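You operate a simulated robot arm through the tools that you are given. There is no shell and no other tool.

The job below is to be done with a simulated robot arm. You get a single attempt, and the scene is never put back.

## Task
Take the folded cream cloth and put it in the inside of the carton on the packing table. Then close the cup drawer. Then shut the bushing drawer. Then fetch the clear bag and set it on top of the cream ribbed shade. Then close the bench drawer. Then take the cream tray from the near end of the carpeted bench and put it on top of the black dome shade. Then fetch the teal sleeve and set it on the white insert. Then take the blue nut driver from the top of the carpeted bench and put it on the clear spot on the carpeted bench. Keep to this order.

It is judged by the outcome, as a careful person would: the job done as asked, and still so three seconds after it is handed in. It fails if anything else is knocked over, pushed out of place, dropped, spilled or broken. Flat cloth is picked up by pressing the open fingertips on it (5 to 10 N) and closing them slowly along it; thin cloth reads only 2 to 8 mm in the jaws.

## Robot
A 6-joint arm with a two-finger gripper on a trunk, on a base that moves. Base frame: it is fixed to the floor where the robot stands at the start and does not move with it; the origin is under the middle of the robot, x ahead of it, y to its left, z up. Units: mm, rad, N and s.
It reaches about 1637 mm from its shoulder. Its first joint turns from -2.897 to 2.897 rad. Places, roughly: bench drawer [1400, -2500, 700]; black dome shade (28x28x12 cm) [600, -1900, 900]; bushing drawer [2100, -2000, 700]; clear bag [1500, -1750, 750]; clear spot on the carpeted bench [500, -2500, 800]; cream ribbed shade (15x15x16 cm) [-400, -4200, 900]; cream tray (17x13x4 cm) [500, -2200, 800]; cup drawer [2200, -2000, 600]; folded cream cloth (8x10x3 cm) [500, -200, 900]; inside of the carton on the packing table (19x25 c [220, 1160, 840]; nut driver [500, -2000, 1000]; teal sleeve (3x3x2 cm) [100, -2400, 800]; white insert (4x4x2 cm) [2100, -2000, 800]. Payload 3.43 kg.
The tool frame sits at the grasp point between the pads (the TCP): z along the fingers, y along the line on which they close. The tips reach 20 mm beyond it. The gripper opens to 190 mm; its body begins 248 mm behind the TCP.
Orientation is told as [roll, pitch, yaw] about the base's x, y, z axes, in that order, counted from this pose: with the fingers straight down and closing along the base's y, the tool's x points along the base's -x, its y along +y and its z along -z.

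## Interface
- The arm moves only by the tool move_arm. Its argument "motion" is one flat list of numbers, 7 for each row, row after row: the turn, a rotation vector about the tool's x, y, z in rad, then the shift along the tool's x, y, z in cm, then the opening, from 0 (shut) to 1 (fully open). In form: [wx, wy, wz, tx, ty, tz, jaw, wx, wy, wz, tx, ty, tz, jaw, ...]. A call has 1 to 20 rows; each row shifts and turns the commanded pose from where the row before left it, along the tool's axes as they then stand. A row lasts 0.2 s, in which the tool goes at most 50 mm and 0.15 rad; a call with a longer step from one row to the next is refused whole, and so is a gripper value outside its range. A pose out of reach is approached as far as the arm can. The call stops where the force on the tool passes 40 N (or 10 N more than at its start, if that is more) or the arm is blocked; 0.2 s more then pass. The fingers move at their own pace (about 45 mm/s each) and stop on an object; they squeeze with about 38 N. The grip force told is the motor's: it shows also when the fingers shut on nothing. Time passes only in rows, and 0.2 s behind the last, so rows that do not move let the fingers close. It gives the time, the measured TCP pose, the force on the tool (base axes), the opening and the grip force at its end, in the units of the frame above (readings bear some noise), with the torque about the TCP (base axes, N m) and any sound that the robot's microphone picked up.
- Cameras (640 x 400 px; columns grow to the right, rows downward): "scene" is now at [28.1, 222.9, 1308.1]; the picture's right is [0.27, -0.96, 0.00], its down [-0.43, -0.12, -0.90] and it looks along [0.86, 0.24, -0.45] (base axes); focal length 214 px, centre (320, 200). "wrist" rides on the gripper at [70, -8, -288] in the tool frame; the picture's right is [0.12, 0.99, 0.00], its down [-0.96, 0.12, -0.25] and it looks along [-0.25, 0.03, 0.97] (tool axes); focal length 261 px, centre (320, 200). There is no depth. A picture from a camera that has moved, and an enlarged one, comes with that camera's place and axes in the base frame and with its lens.
- camera(camera): a new picture of that camera. It takes no simulated time.
- slide_trunk(by): slides the trunk up (or, below 0, down) by that many mm; the arm and the scene camera ride with it, the base frame stays. It gives what a move gives, with no picture.
- steer(legs): drives the robot by 1 to 6 legs, each [ahead, turn to the left] in mm and rad, along the robot's own axes; the way and the turn of a leg run together, so that a leg with both is an arc; at most 1500 mm and 3.142 rad a leg. The arm and the cameras ride along, it lands a little off, and it stops where it bumps. It gives what a move gives.
- turn_head(pan, tilt): turns the head with the scene camera to pan (to the left, within 2.705 rad either way) and tilt (down, from -0.506 to 1.204), counted from straight ahead of the robot. It gives what a move gives.
- inspect(camera, box): a new picture of the part [left, top, right, bottom] of that camera's present view, enlarged. It takes no simulated time.
- hand_in(): hands the job in; it is judged then, once.

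Places have to be worked out from the pictures, the camera data and where the tool is seen. Open the gripper and draw the arm clear of the work before you hand the job in, unless the task says otherwise.

The tools are called after ">>>" by a JSON object that holds its "name" and its "arguments". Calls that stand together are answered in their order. move_arm: Moves the arm, as the interface text tells. Its arguments: {"type":"object","properties":{"motion":{"type":"array"}},"required":["motion"]} The other tools are called the same way: slide_trunk (by) moves the trunk up or down; steer (legs) drives the base; turn_head (pan, tilt) turns the head that bears the scene camera; camera (camera) takes a picture; inspect (camera, box) takes an enlarged picture of a part of a camera's view; hand_in () hands the job in.

At the start:

```text
t: 0.0
tcp_pos: [449.9, 652.1, 1094.3]
tool_rot: [-0.001, -0.001, 0.0]
contact_force: [-0.3, -0.7, -0.4]
wrist_torque: [0.01, -0.01, -0.02]
grip_width: 190.0
finger_force: 0.0
trunk travel left (down, up): [-100.0, 140.0]
robot x, y, heading: [0.4, 1.4, -0.0]
head pan, tilt (commanded): [0.276, 0.461]
```

scene: 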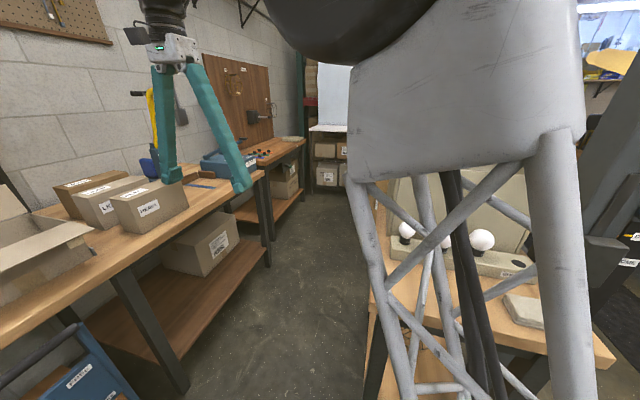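
wrist: 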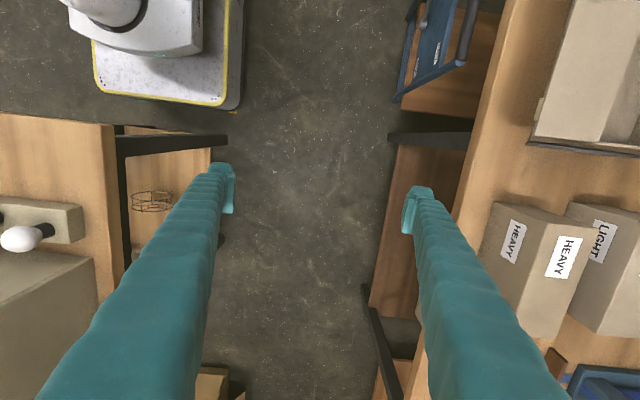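

I start by looking around. The first view shows the packing table with the carton to the left, and a bench to the right with bulbs and a folded cloth; I turn the head to see the right side.

>>> {"name": "turn_head", "arguments": {"pan": -0.5, "tilt": 0.6}}

>>> {"name": "camera", "arguments": {"camera": "scene"}}

>>> {"name": "turn_head", "arguments": {"pan": -1.3, "tilt": 0.5}}

>>> {"name": "camera", "arguments": {"camera": "scene"}}

>>> {"name": "turn_head", "arguments": {"pan": 1.2, "tilt": 0.5}}

>>> {"name": "camera", "arguments": {"camera": "scene"}}

```text
t: 1.1
tcp_pos: [450.5, 652.8, 1094.2]
tool_rot: [0.0, -0.001, -0.001]
contact_force: [0.3, 0.1, -0.6]
wrist_torque: [-0.02, 0.03, -0.02]
grip_width: 189.9
finger_force: 0.1
trunk travel left (down, up): [-100.0, 140.0]
robot x, y, heading: [-1.8, 0.8, 0.002]
head pan, tilt (commanded): [-0.499, 0.6]
```

```text
taken
camera scene: at [17.5, 155.7, 1295.6], right [-0.48, -0.88, 0.0], down [-0.5, 0.27, -0.83], along [0.72, -0.39, -0.56], focal length 214 px, centre (320, 200)
```

scene: 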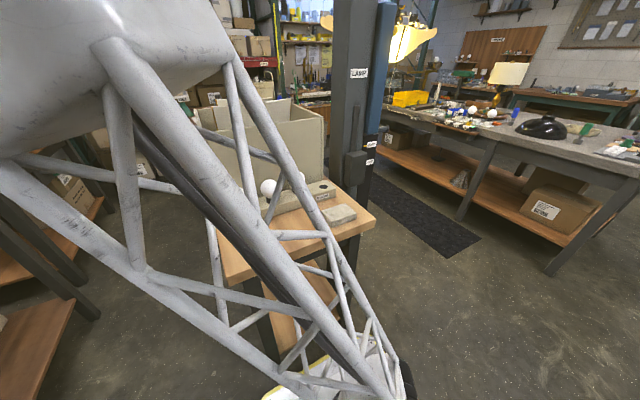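

```text
t: 2.2
tcp_pos: [450.5, 652.0, 1094.4]
tool_rot: [0.0, 0.0, 0.0]
contact_force: [0.1, 0.1, 0.3]
wrist_torque: [0.01, 0.02, 0.01]
grip_width: 189.8
finger_force: 0.0
trunk travel left (down, up): [-100.0, 140.0]
robot x, y, heading: [-0.1, 1.8, -0.002]
head pan, tilt (commanded): [-1.3, 0.499]
```

```text
taken
camera scene: at [-35.8, 110.3, 1304.7], right [-0.96, -0.27, 0.0], down [-0.13, 0.46, -0.88], along [0.24, -0.85, -0.48], focal length 214 px, centre (320, 200)
```

scene: 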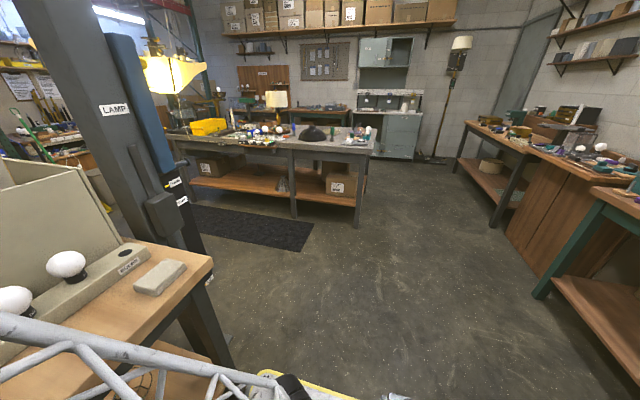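

```text
t: 4.5
tcp_pos: [450.9, 651.5, 1093.9]
tool_rot: [0.0, 0.0, 0.0]
contact_force: [0.3, -0.5, 0.9]
wrist_torque: [0.01, 0.02, -0.01]
grip_width: 190.3
finger_force: 0.0
trunk travel left (down, up): [-100.0, 140.0]
robot x, y, heading: [-0.9, -3.2, -0.002]
head pan, tilt (commanded): [1.201, 0.499]
```

```text
taken
camera scene: at [-27.2, 282.8, 1304.6], right [0.93, -0.36, 0.0], down [-0.17, -0.45, -0.88], along [0.32, 0.82, -0.48], focal length 214 px, centre (320, 200)
```

scene: 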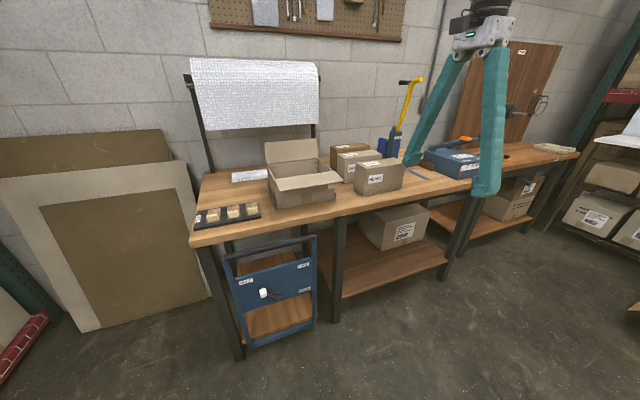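

The carton is on the packing table to the left, the large carpeted bench is to the front right. I inspect the cloth region and the far benches enlarged.

>>> {"name": "inspect", "arguments": {"camera": "scene", "box": [180, 120, 420, 270]}}

>>> {"name": "turn_head", "arguments": {"pan": -1.0, "tilt": 0.4}}

>>> {"name": "camera", "arguments": {"camera": "scene"}}

>>> {"name": "inspect", "arguments": {"camera": "scene", "box": [200, 80, 440, 230]}}

>>> {"name": "inspect", "arguments": {"camera": "scene", "box": [0, 180, 240, 330]}}

>>> {"name": "inspect", "arguments": {"camera": "scene", "box": [400, 80, 640, 230]}}

```text
2.67 times, centred on (300, 195) of scene
camera zoom: at [-27.2, 282.8, 1304.6], right [0.93, -0.36, 0.0], down [-0.17, -0.45, -0.88], along [0.32, 0.82, -0.48], focal length 572 px, centre (373, 213)
```

zoom: 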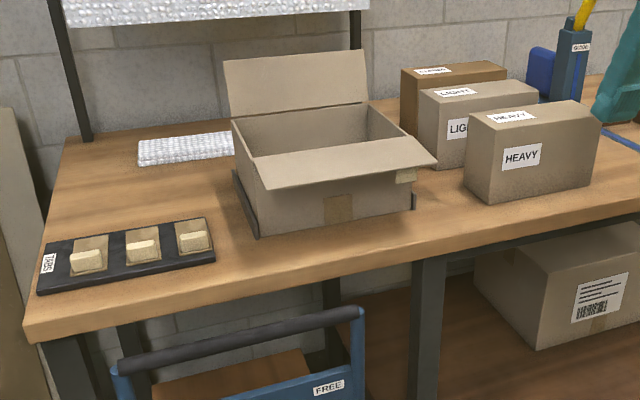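

```text
t: 6.6
tcp_pos: [450.4, 652.4, 1093.7]
tool_rot: [0.0, 0.001, 0.0]
contact_force: [0.1, 0.2, 0.8]
wrist_torque: [0.01, 0.01, 0.01]
grip_width: 189.8
finger_force: 0.1
trunk travel left (down, up): [-100.0, 140.0]
robot x, y, heading: [3.3, 2.4, -0.002]
head pan, tilt (commanded): [-1.0, 0.4]
```

```text
taken
camera scene: at [-10.1, 120.0, 1313.8], right [-0.84, -0.54, 0.0], down [-0.21, 0.33, -0.92], along [0.5, -0.78, -0.39], focal length 214 px, centre (320, 200)
```

scene: 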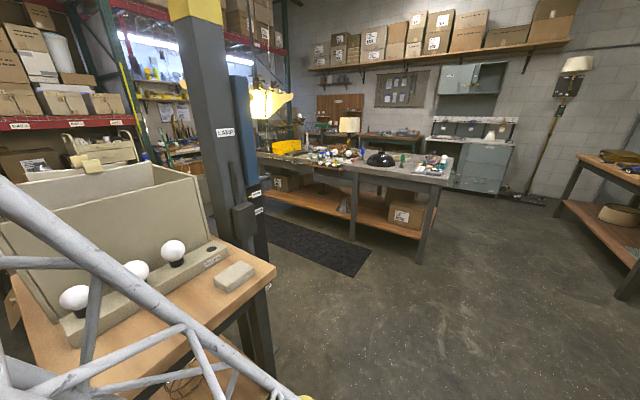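

```text
2.67 times, centred on (320, 155) of scene
camera zoom: at [-10.1, 120.0, 1313.8], right [-0.84, -0.54, 0.0], down [-0.21, 0.33, -0.92], along [0.5, -0.78, -0.39], focal length 572 px, centre (320, 320)
```

zoom: 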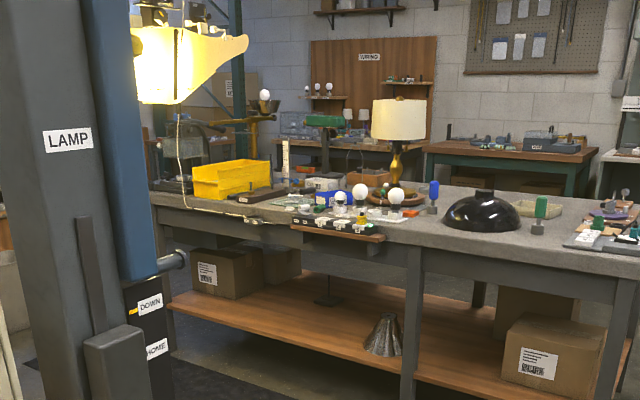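

```text
2.67 times, centred on (120, 255) of scene
camera zoom: at [-10.1, 120.0, 1313.8], right [-0.84, -0.54, 0.0], down [-0.21, 0.33, -0.92], along [0.5, -0.78, -0.39], focal length 572 px, centre (853, 53)
```

zoom: 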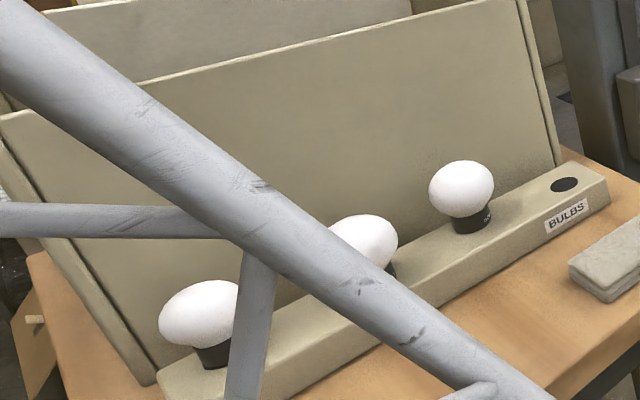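

```text
2.67 times, centred on (520, 155) of scene
camera zoom: at [-10.1, 120.0, 1313.8], right [-0.84, -0.54, 0.0], down [-0.21, 0.33, -0.92], along [0.5, -0.78, -0.39], focal length 572 px, centre (-213, 320)
```

zoom: 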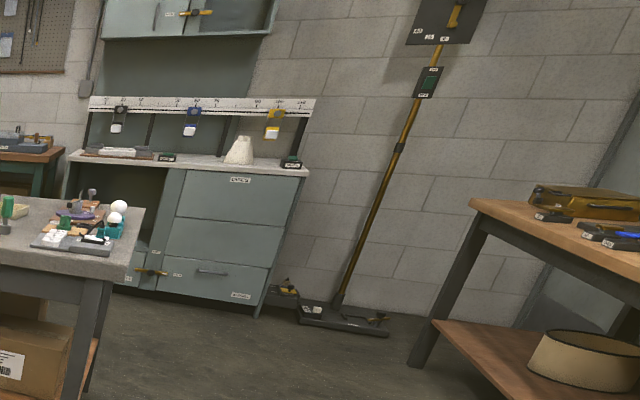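

The cloth lies near (465, -157, 875) on the stand's table next to the bulb block. I raise the tool a little and swing it toward the right, half the way first.

>>> {"name": "move_arm", "arguments": {"motion": [0, 0, 0, 0, 0, -4.5, 1, 0, 0, 0, 0, -4.5, 0, 1, 0, 0, 0, 0, -4.5, 0, 1, 0, 0, 0, 0, -4.5, 0, 1, 0, 0, 0, 0, -4.5, 0, 1, 0, 0, 0, 0, -4.5, 0, 1, 0, 0, 0, 0, -4.5, 0, 1, 0, 0, 0, 0, -4.5, 0, 1, 0, 0, 0, 0, -4.5, 0, 1, 0, 0, 0, 0, -4.5, 0, 1]}}

>>> {"name": "camera", "arguments": {"camera": "wrist"}}

>>> {"name": "camera", "arguments": {"camera": "scene"}}

```text
t: 8.8
tcp_pos: [449.6, 246.7, 1138.5]
tool_rot: [0.001, -0.001, 0.0]
contact_force: [0.8, 0.6, -0.3]
wrist_torque: [-0.16, 0.15, -0.01]
grip_width: 190.1
finger_force: 0.1
trunk travel left (down, up): [-100.0, 140.0]
robot x, y, heading: [-1.7, -0.1, -0.002]
head pan, tilt (commanded): [-1.0, 0.4]
```

```text
taken
camera wrist: at [381.3, 239.5, 1426.2], right [-0.12, 0.99, 0.0], down [0.96, 0.12, 0.25], along [0.24, 0.03, -0.97], focal length 261 px, centre (320, 200)
```

wrist: 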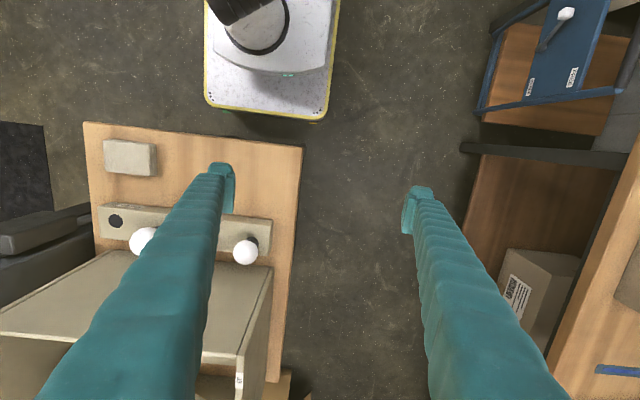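

```text
taken
camera scene: at [-9.9, 120.2, 1313.8], right [-0.84, -0.54, 0.0], down [-0.21, 0.33, -0.92], along [0.5, -0.78, -0.39], focal length 214 px, centre (320, 200)
```

scene: 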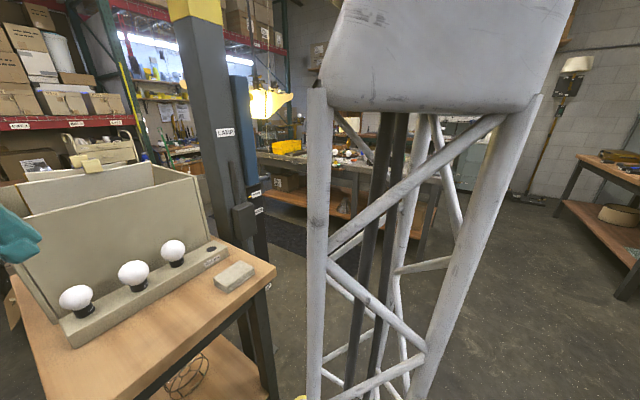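

The wrist view agrees: cloth centre about (477, -162), top near 855, table about 825. I continue over it with the tool still high.

>>> {"name": "move_arm", "arguments": {"motion": [0, 0, 0, -0.3, -4.54, 0, 1, 0, 0, 0, -0.3, -4.54, 0, 1, 0, 0, 0, -0.3, -4.54, 0, 1, 0, 0, 0, -0.3, -4.54, 0, 1, 0, 0, 0, -0.3, -4.54, 0, 1, 0, 0, 0, -0.3, -4.54, 0, 1, 0, 0, 0, -0.3, -4.54, 0, 1, 0, 0, 0, -0.3, -4.54, 0, 1, 0, 0, 0, -0.3, -4.54, 0, 1]}}

>>> {"name": "camera", "arguments": {"camera": "wrist"}}

>>> {"name": "camera", "arguments": {"camera": "scene"}}

```text
t: 10.8
tcp_pos: [476.6, -162.1, 1140.5]
tool_rot: [0.0, -0.001, -0.001]
contact_force: [0.1, 0.7, 0.4]
wrist_torque: [-0.13, -0.08, -0.01]
grip_width: 189.9
finger_force: 0.1
trunk travel left (down, up): [-100.0, 140.0]
robot x, y, heading: [-0.2, -0.6, -0.002]
head pan, tilt (commanded): [-1.0, 0.4]
```

```text
taken
camera wrist: at [408.0, -169.9, 1427.9], right [-0.12, 0.99, 0.0], down [0.96, 0.12, 0.25], along [0.25, 0.03, -0.97], focal length 261 px, centre (320, 200)
```

wrist: 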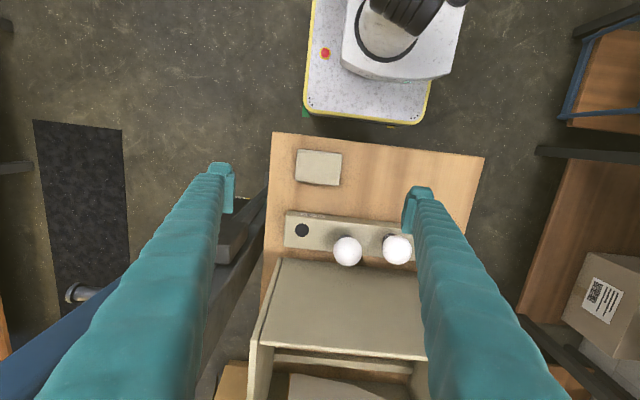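

```text
taken
camera scene: at [16.8, 146.3, 1316.1], right [-0.56, -0.83, 0.0], down [-0.3, 0.2, -0.93], along [0.77, -0.52, -0.37], focal length 214 px, centre (320, 200)
```

scene: 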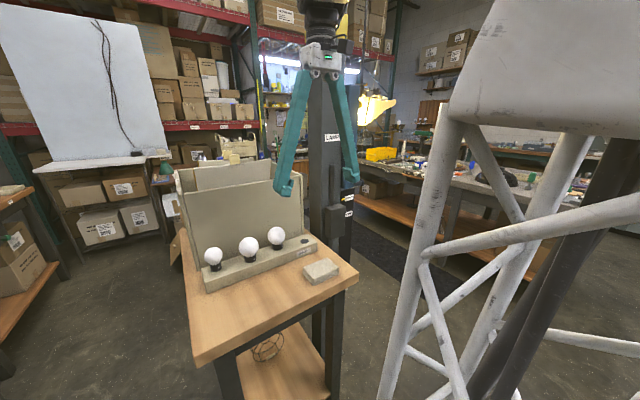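

The cloth sits at about (482, -166), aligned with the base axes, roughly 80 mm in x and 100 mm in y. I part-close the jaws to 135 mm and descend in two stages.

>>> {"name": "move_arm", "arguments": {"motion": [0, 0, 0, -0.5, -0.4, -0.0, 0.71, 0, 0, 0, 0, 0, 4.8, 0.71, 0, 0, 0, 0, 0, 4.8, 0.71, 0, 0, 0, 0, 0, 4.8, 0.71, 0, 0, 0, 0, 0, 4.8, 0.71, 0, 0, 0, 0, 0, 0, 0.71]}}

>>> {"name": "camera", "arguments": {"camera": "wrist"}}

>>> {"name": "camera", "arguments": {"camera": "scene"}}

```text
t: 12.2
tcp_pos: [483.3, -165.7, 947.2]
tool_rot: [0.0, -0.002, 0.001]
contact_force: [-0.2, -0.4, -1.6]
wrist_torque: [-0.01, 0.02, 0.05]
grip_width: 135.0
finger_force: 0.0
trunk travel left (down, up): [-100.0, 140.0]
robot x, y, heading: [0.4, -3.7, 0.0]
head pan, tilt (commanded): [-1.0, 0.4]
```

```text
taken
camera wrist: at [414.3, -173.6, 1235.5], right [-0.12, 0.99, 0.0], down [0.96, 0.12, 0.25], along [0.25, 0.03, -0.97], focal length 261 px, centre (320, 200)
```

wrist: 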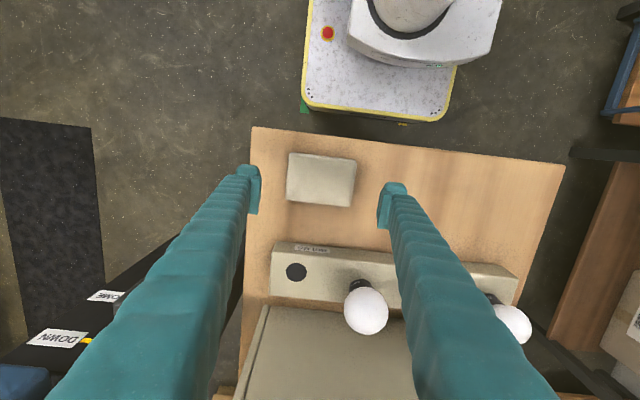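

```text
taken
camera scene: at [17.1, 146.6, 1314.1], right [-0.55, -0.83, 0.0], down [-0.32, 0.21, -0.92], along [0.77, -0.51, -0.39], focal length 214 px, centre (320, 200)
```

scene: 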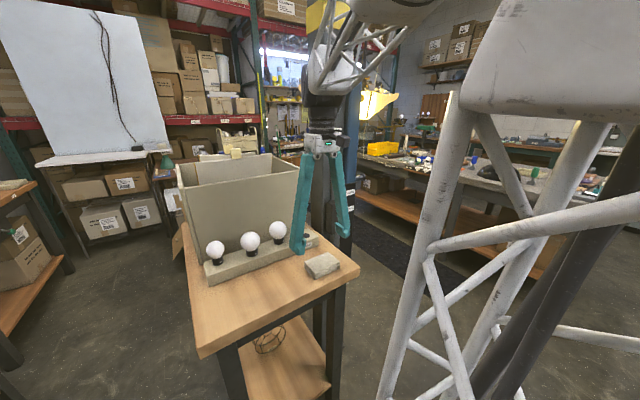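

Alignment looks right, cloth centre at (482, -164). I go down so the tips sit just above the table and then close on the sides.

>>> {"name": "move_arm", "arguments": {"motion": [0, 0, 0, 0, 0.1, 4.5, 0.71, 0, 0, 0, 0, 0, 4.2, 0.71, 0, 0, 0, 0, 0, 1.0, 0.71, 0, 0, 0, 0, 0, 0, 0.71]}}

>>> {"name": "inspect", "arguments": {"camera": "wrist", "box": [200, 100, 440, 250]}}

>>> {"name": "inspect", "arguments": {"camera": "scene", "box": [240, 180, 400, 280]}}

```text
t: 13.0
tcp_pos: [483.2, -164.7, 855.4]
tool_rot: [0.001, -0.005, 0.0]
contact_force: [-10.8, 1.6, 31.3]
wrist_torque: [1.25, 0.22, 0.18]
grip_width: 134.7
finger_force: 0.1
trunk travel left (down, up): [-100.0, 140.0]
robot x, y, heading: [-0.6, 2.8, 0.002]
head pan, tilt (commanded): [-1.0, 0.4]
stopped in row 4: the force on the tool passed its limit at 46 N (the readings are from after the stop); the commanded pose is now the measured one
```

```text
2.67 times, centred on (320, 175) of wrist
camera zoom: at [413.6, -172.0, 1141.8], right [-0.12, 0.99, 0.0], down [0.96, 0.12, 0.25], along [0.25, 0.03, -0.97], focal length 695 px, centre (320, 267)
```

zoom: 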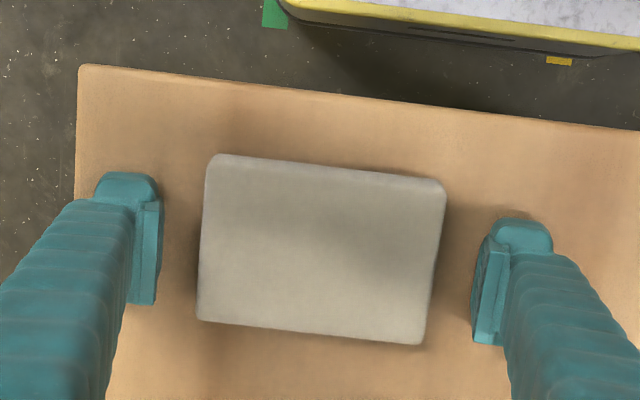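

```text
4.00 times, centred on (320, 230) of scene
camera zoom: at [16.0, 147.1, 1312.8], right [-0.55, -0.84, 0.0], down [-0.34, 0.22, -0.91], along [0.76, -0.5, -0.4], focal length 858 px, centre (320, 80)
```

zoom: 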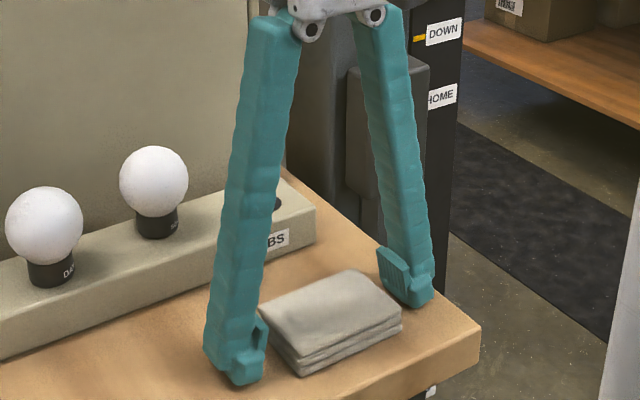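

The tips touched the table at TCP 855, so the tabletop is about 835. I lift 4 mm and close slowly on the folded stack.

>>> {"name": "move_arm", "arguments": {"motion": [0, 0, 0, 0, 0, -0.4, 0.71, 0, 0, 0, 0, 0, 0, 0.6, 0, 0, 0, 0, 0, 0, 0.52, 0, 0, 0, 0, 0, 0, 0.45, 0, 0, 0, 0, 0, 0, 0.4, 0, 0, 0, 0, 0, 0, 0.4]}}

>>> {"name": "inspect", "arguments": {"camera": "wrist", "box": [200, 100, 440, 250]}}

>>> {"name": "inspect", "arguments": {"camera": "scene", "box": [240, 180, 400, 280]}}

```text
t: 14.4
tcp_pos: [484.8, -162.9, 858.5]
tool_rot: [-0.001, -0.005, 0.0]
contact_force: [1.6, 12.9, 21.6]
wrist_torque: [1.35, 0.03, -0.01]
grip_width: 99.1
finger_force: 37.9
trunk travel left (down, up): [-100.0, 140.0]
robot x, y, heading: [2.5, 1.4, -0.0]
head pan, tilt (commanded): [-1.0, 0.4]
```

```text
2.67 times, centred on (320, 175) of wrist
camera zoom: at [414.2, -171.3, 1144.9], right [-0.12, 0.99, 0.0], down [0.96, 0.12, 0.25], along [0.25, 0.03, -0.97], focal length 695 px, centre (320, 267)
```

zoom: 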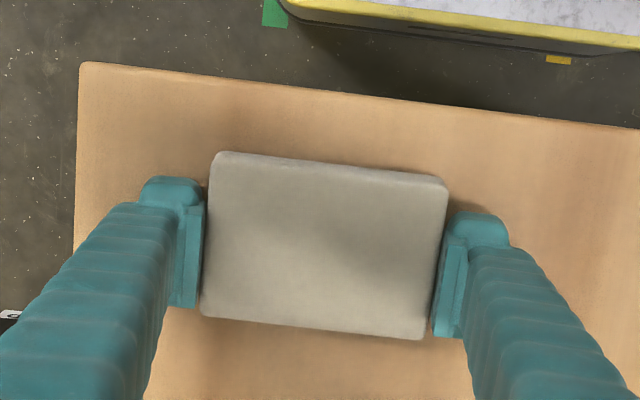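

```text
4.00 times, centred on (320, 230) of scene
camera zoom: at [16.6, 147.3, 1313.0], right [-0.55, -0.84, 0.0], down [-0.33, 0.22, -0.92], along [0.77, -0.5, -0.4], focal length 858 px, centre (320, 80)
```

zoom: 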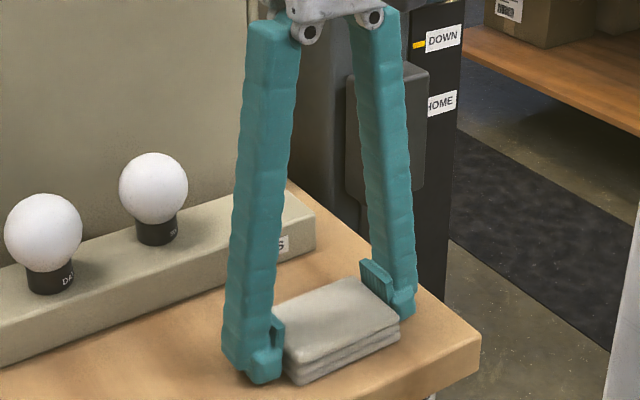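

The jaws hold the stack at 99 mm with 38 N. I lift straight up and check that it comes along.

>>> {"name": "move_arm", "arguments": {"motion": [0, 0, 0, 0, 0, -2, 0.4, 0, 0, 0, 0, 0, -4, 0.4, 0, 0, 0, 0, 0, -4.8, 0.4, 0, 0, 0, 0, 0, -4.8, 0.4, 0, 0, 0, 0, 0, -4.8, 0.4, 0, 0, 0, 0, 0, -4.8, 0.4, 0, 0, 0, 0, 0, -4.8, 0.4]}}

>>> {"name": "camera", "arguments": {"camera": "wrist"}}

```text
t: 16.0
tcp_pos: [482.1, -164.9, 1159.3]
tool_rot: [-0.002, -0.005, 0.0]
contact_force: [-0.1, 0.0, -0.6]
wrist_torque: [0.02, -0.05, 0.0]
grip_width: 98.9
finger_force: 37.8
trunk travel left (down, up): [-100.0, 140.0]
robot x, y, heading: [-1.0, 1.1, -0.003]
head pan, tilt (commanded): [-1.0, 0.4]
```

```text
taken
camera wrist: at [412.4, -171.8, 1445.7], right [-0.12, 0.99, 0.0], down [0.96, 0.12, 0.25], along [0.25, 0.03, -0.97], focal length 261 px, centre (320, 200)
```

wrist: 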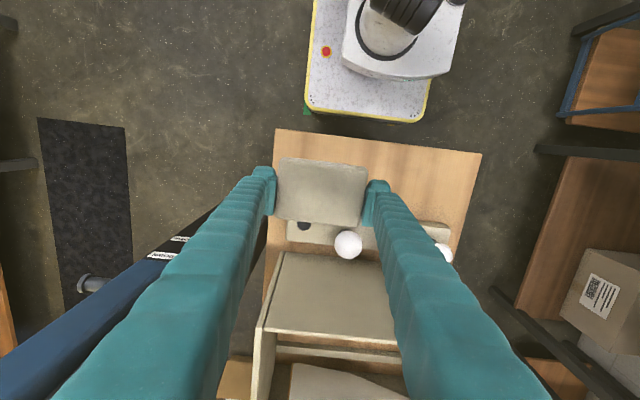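

The cloth is securely lifted. I turn the head left to watch the carton and carry the cloth back along the known path toward the packing table.

>>> {"name": "move_arm", "arguments": {"motion": [0, 0, 0, 0.15, 4.5, 0, 0.4, 0, 0, 0, 0.15, 4.5, 0, 0.4, 0, 0, 0, 0.15, 4.5, 0, 0.4, 0, 0, 0, 0.15, 4.5, 0, 0.4, 0, 0, 0, 0.15, 4.5, 0, 0.4, 0, 0, 0, 0.15, 4.5, 0, 0.4, 0, 0, 0, 0.15, 4.5, 0, 0.4, 0, 0, 0, 0.15, 4.5, 0, 0.4, 0, 0, 0, 0.15, 4.5, 0, 0.4, 0, 0, 0, 0.15, 4.5, 0, 0.4, 0, 0, 0, 0.15, 4.5, 0, 0.4, 0, 0, 0, 0.15, 4.5, 0, 0.4, 0, 0, 0, 0.15, 4.5, 0, 0.4, 0, 0, 0, 0.15, 4.5, 0, 0.4, 0, 0, 0, 0.15, 4.5, 0, 0.4, 0, 0, 0, 0.15, 4.5, 0, 0.4, 0, 0, 0, 0.15, 4.5, 0, 0.4, 0, 0, 0, 0.15, 4.5, 0, 0.4]}}

>>> {"name": "turn_head", "arguments": {"pan": 1.1, "tilt": 0.45}}

>>> {"name": "camera", "arguments": {"camera": "scene"}}

>>> {"name": "camera", "arguments": {"camera": "wrist"}}

```text
t: 19.8
tcp_pos: [456.6, 644.7, 1156.6]
tool_rot: [-0.001, -0.005, 0.0]
contact_force: [-0.7, -0.8, -0.5]
wrist_torque: [0.2, 0.0, -0.03]
grip_width: 99.2
finger_force: 38.4
trunk travel left (down, up): [-100.0, 140.0]
robot x, y, heading: [0.6, 0.7, -0.0]
head pan, tilt (commanded): [-1.0, 0.4]
```

```text
t: 21.8
tcp_pos: [456.9, 643.3, 1154.9]
tool_rot: [-0.003, -0.002, -0.001]
contact_force: [1.0, 0.0, 0.6]
wrist_torque: [-0.05, 0.0, 0.03]
grip_width: 98.9
finger_force: 38.0
trunk travel left (down, up): [-100.0, 140.0]
robot x, y, heading: [0.5, 3.1, -0.001]
head pan, tilt (commanded): [1.1, 0.45]
```

```text
taken
camera scene: at [-18.4, 279.9, 1309.1], right [0.89, -0.45, 0.0], down [-0.2, -0.39, -0.9], along [0.41, 0.8, -0.44], focal length 214 px, centre (320, 200)
```

scene: 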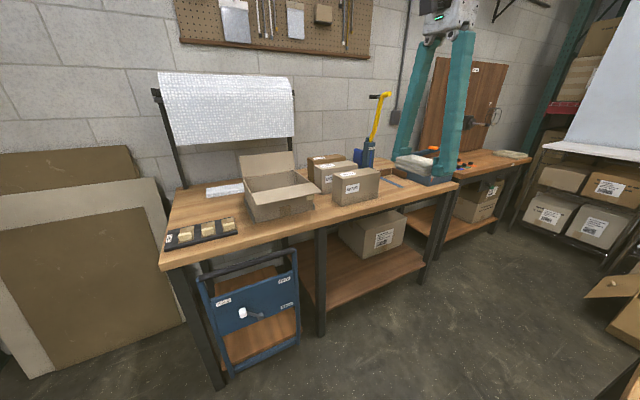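

```text
taken
camera wrist: at [386.2, 637.1, 1442.4], right [-0.12, 0.99, 0.0], down [0.96, 0.12, 0.25], along [0.25, 0.03, -0.97], focal length 261 px, centre (320, 200)
```

wrist: 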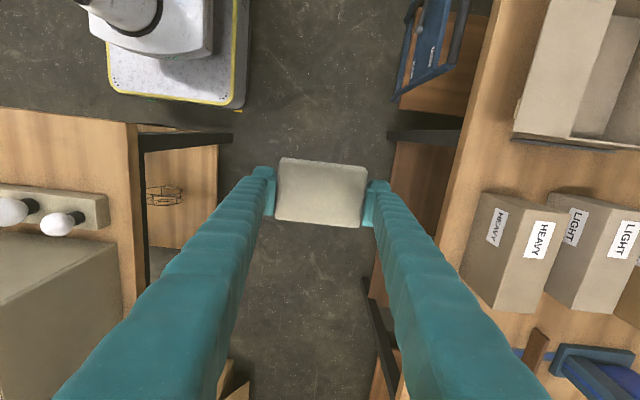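

The carton appears at the wrist view's upper right. I move toward it diagonally to get it into the wrist view from above.

>>> {"name": "move_arm", "arguments": {"motion": [0, 0, 0, 3.4, 3.4, 0, 0.4, 0, 0, 0, 3.4, 3.4, 0, 0.4, 0, 0, 0, 3.4, 3.4, 0, 0.4, 0, 0, 0, 3.4, 3.4, 0, 0.4, 0, 0, 0, 3.4, 3.4, 0, 0.4, 0, 0, 0, 3.4, 3.4, 0, 0.4, 0, 0, 0, 3.4, 3.4, 0, 0.4]}}

>>> {"name": "camera", "arguments": {"camera": "wrist"}}

>>> {"name": "camera", "arguments": {"camera": "scene"}}

```text
t: 23.4
tcp_pos: [215.1, 867.0, 1133.8]
tool_rot: [0.004, -0.005, 0.0]
contact_force: [0.5, -0.7, 1.1]
wrist_torque: [0.09, 0.16, 0.02]
grip_width: 98.6
finger_force: 37.9
out of reach, approached as far as the arm can: row 6, 7
trunk travel left (down, up): [-100.0, 140.0]
robot x, y, heading: [0.9, 0.7, 0.0]
head pan, tilt (commanded): [1.1, 0.45]
```

```text
taken
camera wrist: at [145.3, 858.0, 1419.6], right [-0.12, 0.99, 0.0], down [0.96, 0.11, 0.25], along [0.25, 0.03, -0.97], focal length 261 px, centre (320, 200)
```

wrist: 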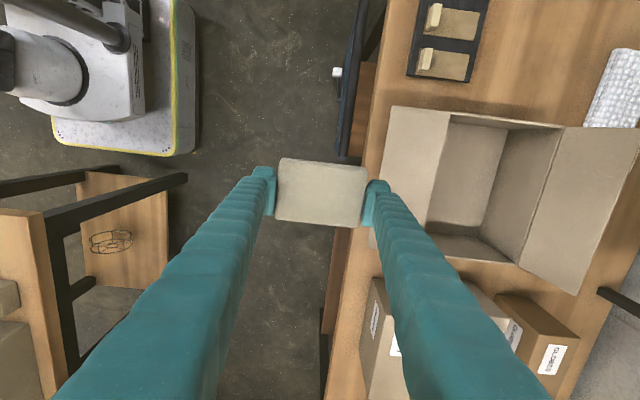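

```text
taken
camera scene: at [-18.2, 280.0, 1309.1], right [0.89, -0.45, 0.0], down [-0.2, -0.39, -0.9], along [0.41, 0.8, -0.44], focal length 214 px, centre (320, 200)
```

scene: 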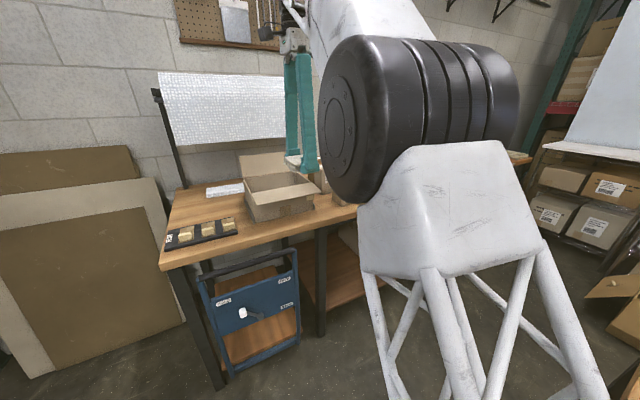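

The carton's opening spans roughly x 90–340, y 1070–1265 with the rim near z 960, but it is beyond reach from here, so I must drive closer. I look around behind the robot first.

>>> {"name": "turn_head", "arguments": {"pan": 2.2, "tilt": 0.7}}

>>> {"name": "camera", "arguments": {"camera": "scene"}}

>>> {"name": "turn_head", "arguments": {"pan": -2.2, "tilt": 0.7}}

>>> {"name": "camera", "arguments": {"camera": "scene"}}

>>> {"name": "turn_head", "arguments": {"pan": 1.4, "tilt": 1.1}}

>>> {"name": "camera", "arguments": {"camera": "scene"}}

```text
t: 24.8
tcp_pos: [215.2, 867.9, 1132.4]
tool_rot: [0.005, -0.005, -0.001]
contact_force: [-0.3, 0.3, 0.1]
wrist_torque: [-0.01, 0.02, -0.02]
grip_width: 98.6
finger_force: 38.3
trunk travel left (down, up): [-100.0, 140.0]
robot x, y, heading: [0.5, 0.4, 0.003]
head pan, tilt (commanded): [2.201, 0.7]
```

```text
taken
camera scene: at [-110.2, 266.9, 1286.9], right [0.81, 0.59, 0.0], down [0.38, -0.52, -0.76], along [-0.45, 0.62, -0.64], focal length 214 px, centre (320, 200)
```

scene: 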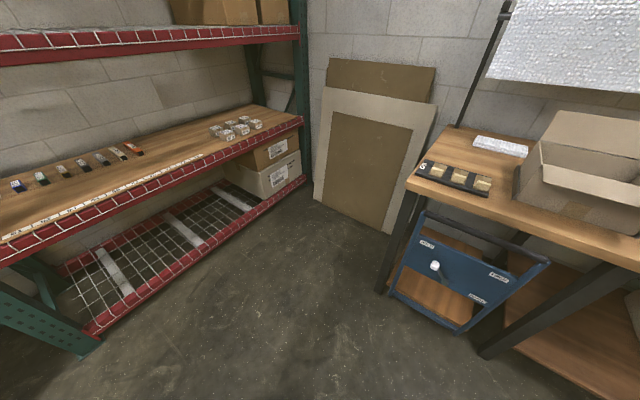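

```text
t: 28.3
tcp_pos: [216.8, 867.7, 1133.9]
tool_rot: [0.006, -0.005, -0.002]
contact_force: [0.5, 0.2, -0.8]
wrist_torque: [0.0, 0.0, 0.01]
grip_width: 98.8
finger_force: 37.8
trunk travel left (down, up): [-100.0, 140.0]
robot x, y, heading: [1.5, -2.3, -0.002]
head pan, tilt (commanded): [-2.201, 0.7]
```

```text
taken
camera scene: at [-110.3, 129.5, 1286.9], right [-0.81, 0.59, 0.0], down [0.38, 0.52, -0.77], along [-0.45, -0.62, -0.64], focal length 214 px, centre (320, 200)
```

scene: 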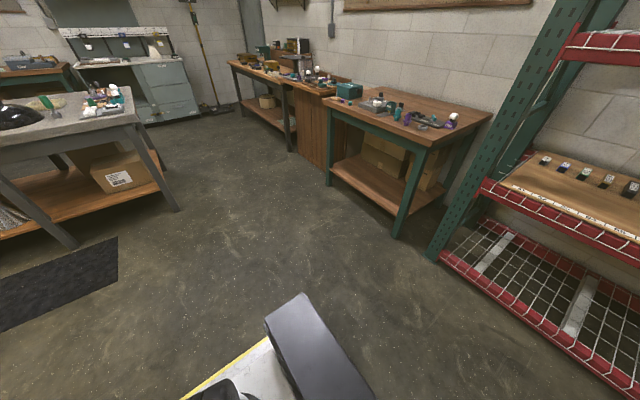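

```text
t: 31.3
tcp_pos: [216.3, 867.0, 1133.7]
tool_rot: [0.004, -0.006, 0.0]
contact_force: [-0.1, 0.4, -0.2]
wrist_torque: [-0.01, -0.02, 0.02]
grip_width: 98.8
finger_force: 37.8
trunk travel left (down, up): [-100.0, 140.0]
robot x, y, heading: [-1.4, 1.9, -0.002]
head pan, tilt (commanded): [1.4, 1.1]
```

```text
taken
camera scene: at [-49.5, 260.4, 1256.9], right [0.99, -0.17, 0.0], down [-0.15, -0.88, -0.45], along [0.08, 0.45, -0.89], focal length 214 px, centre (320, 200)
```

scene: 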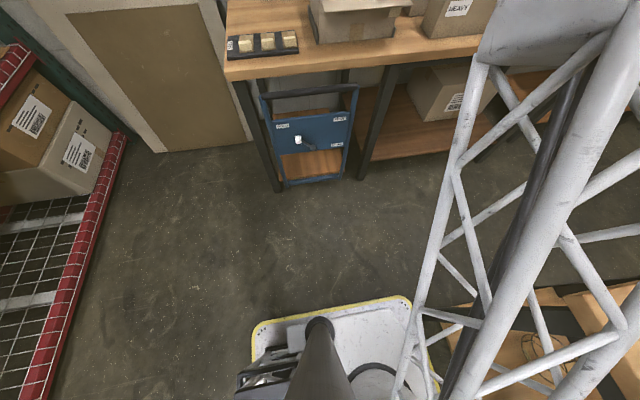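

Behind the robot is free floor (rack about 1.2 m back). I pull the arm in front of the robot before driving.

>>> {"name": "move_arm", "arguments": {"motion": [0, 0, 0, -3.6, -3.1, 0, 0.4, 0, 0, 0, -3.6, -3.1, 0, 0.4, 0, 0, 0, -3.6, -3.1, -0.5, 0.4, 0, 0, 0, -3.6, -3.1, -0.5, 0.4, 0, 0, 0, -3.6, -3.1, -0.5, 0.4, 0, 0, 0, -3.6, -3.1, -0.5, 0.4, 0, 0, 0, -3.6, -3.1, 0, 0.4, 0, 0, 0, 0, -4.6, 0, 0.4, 0, 0, 0, 0, -4.6, 0, 0.4, 0, 0, 0, 0, -4.6, 0, 0.4, 0, 0, 0, 0, -4.6, 0, 0.4, 0, 0, 0, 0, -4.6, 0, 0.4, 0, 0, 0, 0, -4.6, 0, 0.4, 0, 0, 0, 0, -4.6, 0, 0.4, 0, 0, 0, 0, -4.6, 0, 0.4, 0, 0, 0, 0, -4.6, 0, 0.4, 0, 0, 0, 0, -4.6, 0, 0.4, 0, 0, 0, 0, -4.6, 0, 0.4, 0, 0, 0, 0, -4.6, 0, 0.4]}}

>>> {"name": "steer", "arguments": {"legs": [[-200, 0]]}}

>>> {"name": "camera", "arguments": {"camera": "scene"}}

```text
t: 35.3
tcp_pos: [467.7, 99.1, 1155.3]
tool_rot: [-0.002, -0.004, 0.0]
contact_force: [0.9, -0.6, -1.2]
wrist_torque: [-0.11, 0.09, 0.0]
grip_width: 98.8
finger_force: 37.5
trunk travel left (down, up): [-100.0, 140.0]
robot x, y, heading: [0.5, 3.1, -0.001]
head pan, tilt (commanded): [1.4, 1.1]
```

```text
t: 36.9
tcp_pos: [266.1, 100.1, 1155.2]
tool_rot: [-0.002, -0.002, 0.0]
contact_force: [0.6, -0.1, -0.3]
wrist_torque: [-0.01, 0.01, -0.02]
grip_width: 98.8
finger_force: 37.7
trunk travel left (down, up): [-100.0, 140.0]
robot x, y, heading: [-204.0, 2.1, 0.002]
head pan, tilt (commanded): [1.4, 1.1]
```

```text
taken
camera scene: at [-250.7, 259.8, 1257.0], right [0.99, -0.17, 0.0], down [-0.15, -0.88, -0.45], along [0.08, 0.45, -0.89], focal length 214 px, centre (320, 200)
```

scene: 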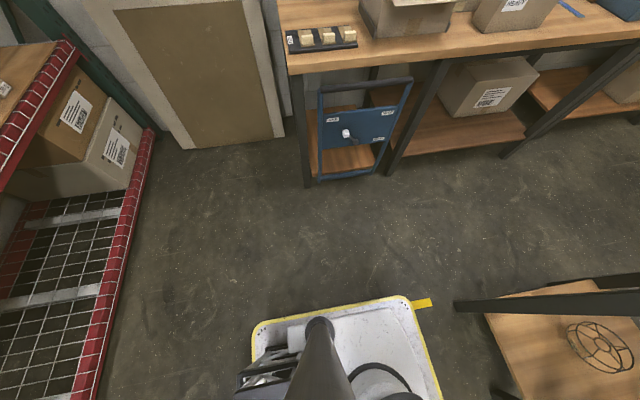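

Backing up went as expected. Now I turn left 90° and drive toward the packing table by 350 mm.

>>> {"name": "steer", "arguments": {"legs": [[0, 1.571]]}}

>>> {"name": "turn_head", "arguments": {"pan": -0.2, "tilt": 0.8}}

>>> {"name": "camera", "arguments": {"camera": "scene"}}

```text
t: 41.3
tcp_pos: [-301.9, 467.0, 1156.0]
tool_rot: [-0.003, -0.004, 1.572]
contact_force: [0.2, -0.4, -0.6]
wrist_torque: [-0.01, 0.01, 0.0]
grip_width: 98.8
finger_force: 38.4
trunk travel left (down, up): [-100.0, 140.0]
robot x, y, heading: [-200.0, -3.6, 1.564]
head pan, tilt (commanded): [1.4, 1.1]
```

```text
t: 43.0
tcp_pos: [-302.0, 467.5, 1156.2]
tool_rot: [-0.003, -0.004, 1.573]
contact_force: [-0.2, -0.6, -1.0]
wrist_torque: [-0.03, 0.01, 0.01]
grip_width: 98.8
finger_force: 37.4
trunk travel left (down, up): [-100.0, 140.0]
robot x, y, heading: [-200.1, -3.4, 1.574]
head pan, tilt (commanded): [-0.201, 0.799]
```

```text
taken
camera scene: at [-384.3, 17.8, 1278.7], right [0.98, -0.2, 0.0], down [-0.14, -0.7, -0.7], along [0.14, 0.68, -0.72], focal length 214 px, centre (320, 200)
```

scene: 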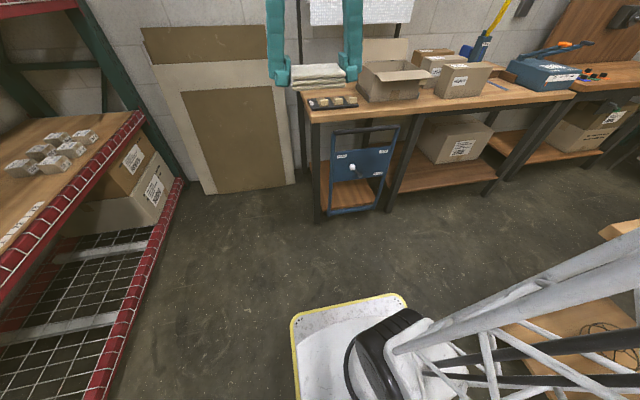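

The path ahead is clear (front of base would reach y≈700, the blue tote is at about 890). I drive ahead 350 mm.

>>> {"name": "steer", "arguments": {"legs": [[350, 0]]}}

>>> {"name": "turn_head", "arguments": {"pan": -0.5, "tilt": 0.5}}

>>> {"name": "camera", "arguments": {"camera": "scene"}}

>>> {"name": "camera", "arguments": {"camera": "wrist"}}

```text
t: 45.2
tcp_pos: [-300.9, 816.3, 1155.2]
tool_rot: [-0.002, -0.005, 1.573]
contact_force: [0.6, -0.1, -0.6]
wrist_torque: [0.05, 0.03, -0.03]
grip_width: 98.6
finger_force: 38.6
trunk travel left (down, up): [-100.0, 140.0]
robot x, y, heading: [-200.9, 346.7, 1.57]
head pan, tilt (commanded): [-0.201, 0.799]
```

```text
t: 46.0
tcp_pos: [-300.9, 815.1, 1156.1]
tool_rot: [-0.003, -0.005, 1.572]
contact_force: [0.3, -1.1, 0.4]
wrist_torque: [0.02, 0.02, 0.01]
grip_width: 98.8
finger_force: 37.7
trunk travel left (down, up): [-100.0, 140.0]
robot x, y, heading: [-198.9, 349.5, 1.572]
head pan, tilt (commanded): [-0.499, 0.499]
```

```text
taken
camera scene: at [-356.8, 366.8, 1304.6], right [0.88, -0.48, 0.0], down [-0.23, -0.42, -0.88], along [0.42, 0.77, -0.48], focal length 214 px, centre (320, 200)
```

scene: 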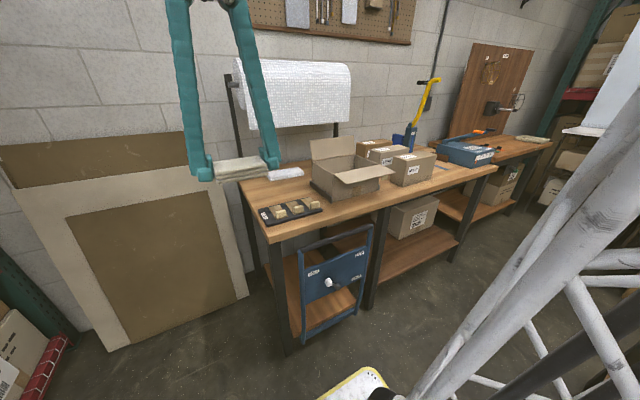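

```text
taken
camera wrist: at [-291.7, 744.1, 1442.7], right [-0.99, -0.12, 0.0], down [-0.12, 0.96, 0.25], along [-0.03, 0.25, -0.97], focal length 261 px, centre (320, 200)
```

wrist: 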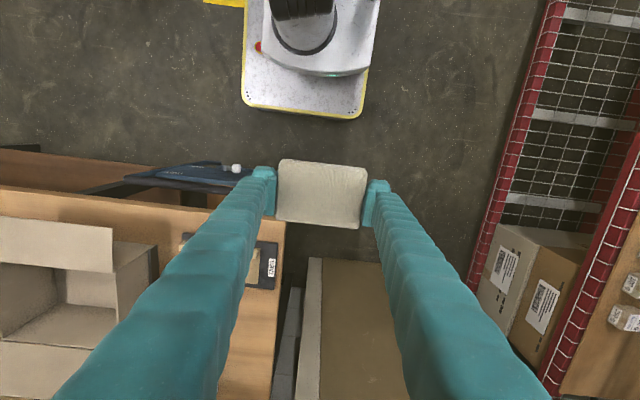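

I now carry the cloth sideways over to x≈215, keeping it at the same height in front of the table.

>>> {"name": "move_arm", "arguments": {"motion": [0, 0, 0, 0, -4.7, 0, 0.4, 0, 0, 0, 0, -4.7, 0, 0.4, 0, 0, 0, 0, -4.7, 0, 0.4, 0, 0, 0, 0, -4.7, 0, 0.4, 0, 0, 0, 0, -4.7, 0, 0.4, 0, 0, 0, 0, -4.7, 0, 0.4, 0, 0, 0, 0, -4.7, 0, 0.4, 0, 0, 0, 0, -4.7, 0, 0.4, 0, 0, 0, 0, -4.7, 0, 0.4, 0, 0, 0, 0, -4.7, 0, 0.4, 0, 0, 0, 0, -4.7, 0, 0.4]}}

>>> {"name": "camera", "arguments": {"camera": "wrist"}}

>>> {"name": "camera", "arguments": {"camera": "scene"}}

```text
t: 48.5
tcp_pos: [215.5, 816.6, 1155.4]
tool_rot: [-0.001, -0.005, 1.572]
contact_force: [-0.6, -0.3, -0.8]
wrist_torque: [0.03, -0.21, -0.01]
grip_width: 98.8
finger_force: 38.1
trunk travel left (down, up): [-100.0, 140.0]
robot x, y, heading: [-201.7, 348.2, 1.569]
head pan, tilt (commanded): [-0.499, 0.499]
```

```text
taken
camera wrist: at [225.6, 744.4, 1442.4], right [-0.99, -0.12, 0.0], down [-0.12, 0.96, 0.25], along [-0.03, 0.25, -0.97], focal length 261 px, centre (320, 200)
```

wrist: 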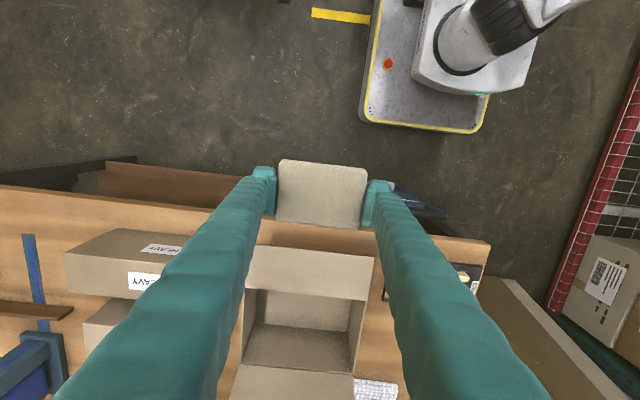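

```text
taken
camera scene: at [-357.1, 366.7, 1304.6], right [0.88, -0.48, 0.0], down [-0.23, -0.42, -0.88], along [0.42, 0.77, -0.48], focal length 214 px, centre (320, 200)
```

scene: 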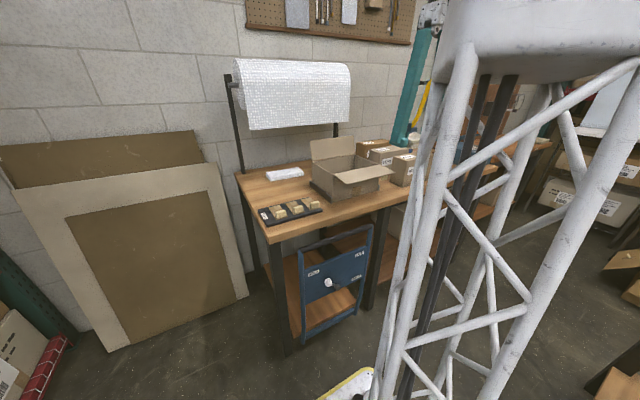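

The carton centre computes to about (213, 1170), rim z≈960, floor z≈836. I move in over it, lowering to TCP z≈1060.

>>> {"name": "move_arm", "arguments": {"motion": [0, 0, 0, -4.42, 0, 1.2, 0.4, 0, 0, 0, -4.42, 0, 1.2, 0.4, 0, 0, 0, -4.42, 0, 1.2, 0.4, 0, 0, 0, -4.42, 0, 1.2, 0.4, 0, 0, 0, -4.42, 0, 1.2, 0.4, 0, 0, 0, -4.42, 0, 1.2, 0.4, 0, 0, 0, -4.42, 0, 1.2, 0.4, 0, 0, 0, -4.42, 0, 1.2, 0.4]}}

>>> {"name": "camera", "arguments": {"camera": "wrist"}}

>>> {"name": "camera", "arguments": {"camera": "scene"}}

```text
t: 50.2
tcp_pos: [216.6, 1169.6, 1063.1]
tool_rot: [-0.003, -0.005, 1.57]
contact_force: [0.2, -0.6, 0.8]
wrist_torque: [0.26, -0.03, -0.03]
grip_width: 98.8
finger_force: 38.7
trunk travel left (down, up): [-100.0, 140.0]
robot x, y, heading: [-201.4, 345.7, 1.57]
head pan, tilt (commanded): [-0.499, 0.499]
```

```text
taken
camera wrist: at [226.1, 1097.6, 1349.9], right [-0.99, -0.12, 0.0], down [-0.12, 0.96, 0.25], along [-0.03, 0.25, -0.97], focal length 261 px, centre (320, 200)
```

wrist: 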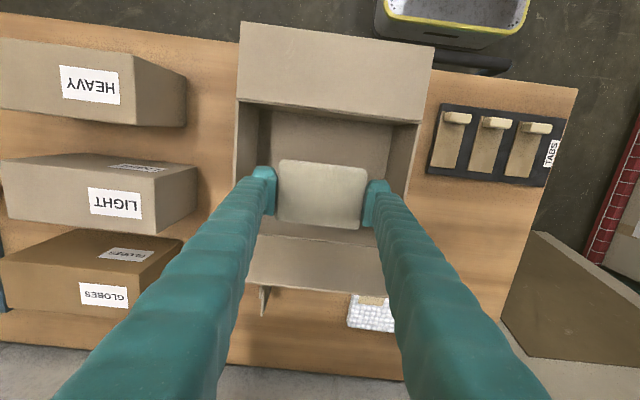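

```text
taken
camera scene: at [-356.7, 366.2, 1304.7], right [0.88, -0.48, 0.0], down [-0.23, -0.42, -0.88], along [0.42, 0.77, -0.48], focal length 214 px, centre (320, 200)
```

scene: 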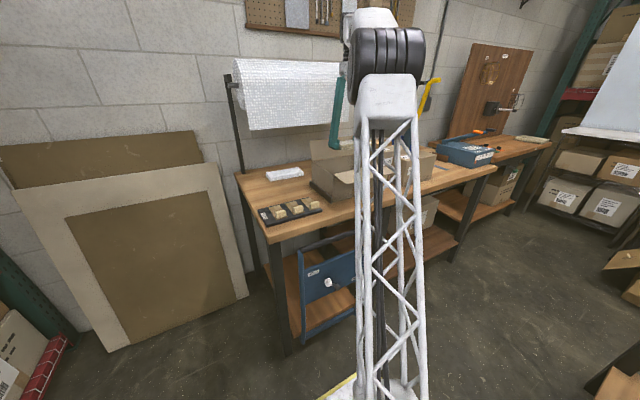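

The cloth is centred over the opening with finger clearance on both sides. I lower it into the carton.

>>> {"name": "move_arm", "arguments": {"motion": [0, 0, 0, 0, 0.2, 4.6, 0.4, 0, 0, 0, 0, 0, 4.6, 0.4, 0, 0, 0, 0, 0, 4.6, 0.4, 0, 0, 0, 0, 0, 4.0, 0.4, 0, 0, 0, 0, 0, 0, 0.4]}}

>>> {"name": "camera", "arguments": {"camera": "wrist"}}

```text
t: 51.5
tcp_pos: [215.6, 1170.7, 882.8]
tool_rot: [-0.003, -0.001, 1.572]
contact_force: [0.1, 0.2, -0.1]
wrist_torque: [-0.01, 0.01, -0.03]
grip_width: 98.8
finger_force: 38.6
trunk travel left (down, up): [-100.0, 140.0]
robot x, y, heading: [-200.7, 344.9, 1.572]
head pan, tilt (commanded): [-0.499, 0.499]
```

```text
taken
camera wrist: at [224.5, 1099.3, 1169.7], right [-0.99, -0.12, 0.0], down [-0.12, 0.96, 0.25], along [-0.03, 0.25, -0.97], focal length 261 px, centre (320, 200)
```

wrist: 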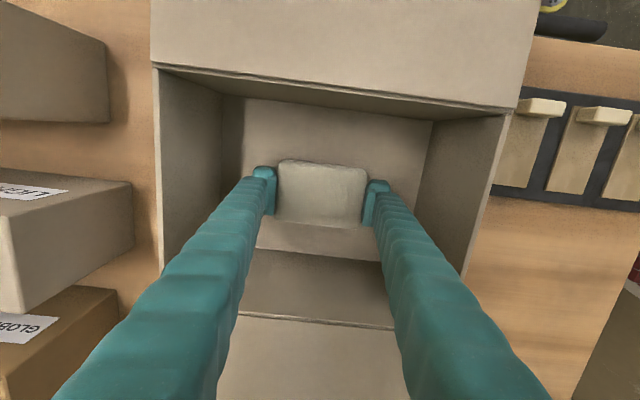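

The cloth is inside the walls with clearance all round. I lower in small steps until it touches the floor of the carton.

>>> {"name": "move_arm", "arguments": {"motion": [0, 0, 0, 0, 0, 1.0, 0.4, 0, 0, 0, 0, 0, 0.6, 0.4, 0, 0, 0, 0, 0, 0.4, 0.4, 0, 0, 0, 0, 0, 0, 0.4]}}

```text
t: 52.5
tcp_pos: [214.6, 1170.4, 865.6]
tool_rot: [-0.002, -0.004, 1.574]
contact_force: [0.7, 0.3, 13.8]
wrist_torque: [-0.54, 0.2, -0.01]
grip_width: 98.8
finger_force: 38.4
trunk travel left (down, up): [-100.0, 140.0]
robot x, y, heading: [-206.2, 347.9, 1.57]
head pan, tilt (commanded): [-0.499, 0.499]
```

Contact with the carton floor (14 N). I open the fingers slightly and then rise straight up.

>>> {"name": "move_arm", "arguments": {"motion": [0, 0, 0, 0, 0, 0, 0.56, 0, 0, 0, 0, 0, 0, 0.63, 0, 0, 0, 0, 0, 0, 0.65, 0, 0, 0, 0, 0, -2, 0.65, 0, 0, 0, 0, 0, -4, 0.65, 0, 0, 0, 0, 0, -4.8, 0.65, 0, 0, 0, 0, 0, -4.8, 0.65, 0, 0, 0, 0, 0, -4.8, 0.65]}}

>>> {"name": "camera", "arguments": {"camera": "wrist"}}

```text
t: 54.2
tcp_pos: [214.1, 1170.1, 1067.2]
tool_rot: [0.001, -0.004, 1.573]
contact_force: [0.0, -0.2, -1.0]
wrist_torque: [-0.02, 0.05, -0.04]
grip_width: 123.8
finger_force: 0.0
trunk travel left (down, up): [-100.0, 140.0]
robot x, y, heading: [-205.2, 347.2, 1.564]
head pan, tilt (commanded): [-0.499, 0.499]
```

```text
taken
camera wrist: at [224.1, 1099.0, 1355.1], right [-0.99, -0.12, 0.0], down [-0.12, 0.96, 0.25], along [-0.03, 0.25, -0.97], focal length 261 px, centre (320, 200)
```

wrist: 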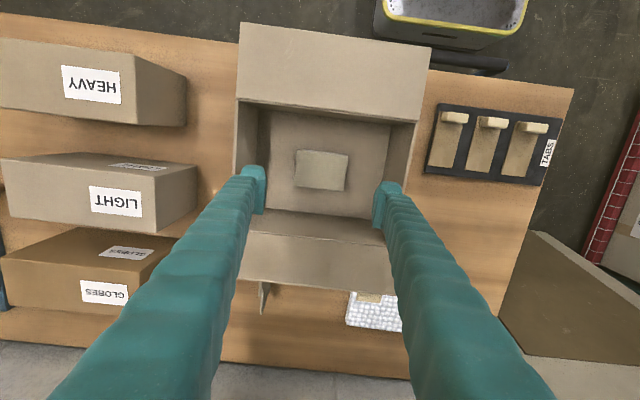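

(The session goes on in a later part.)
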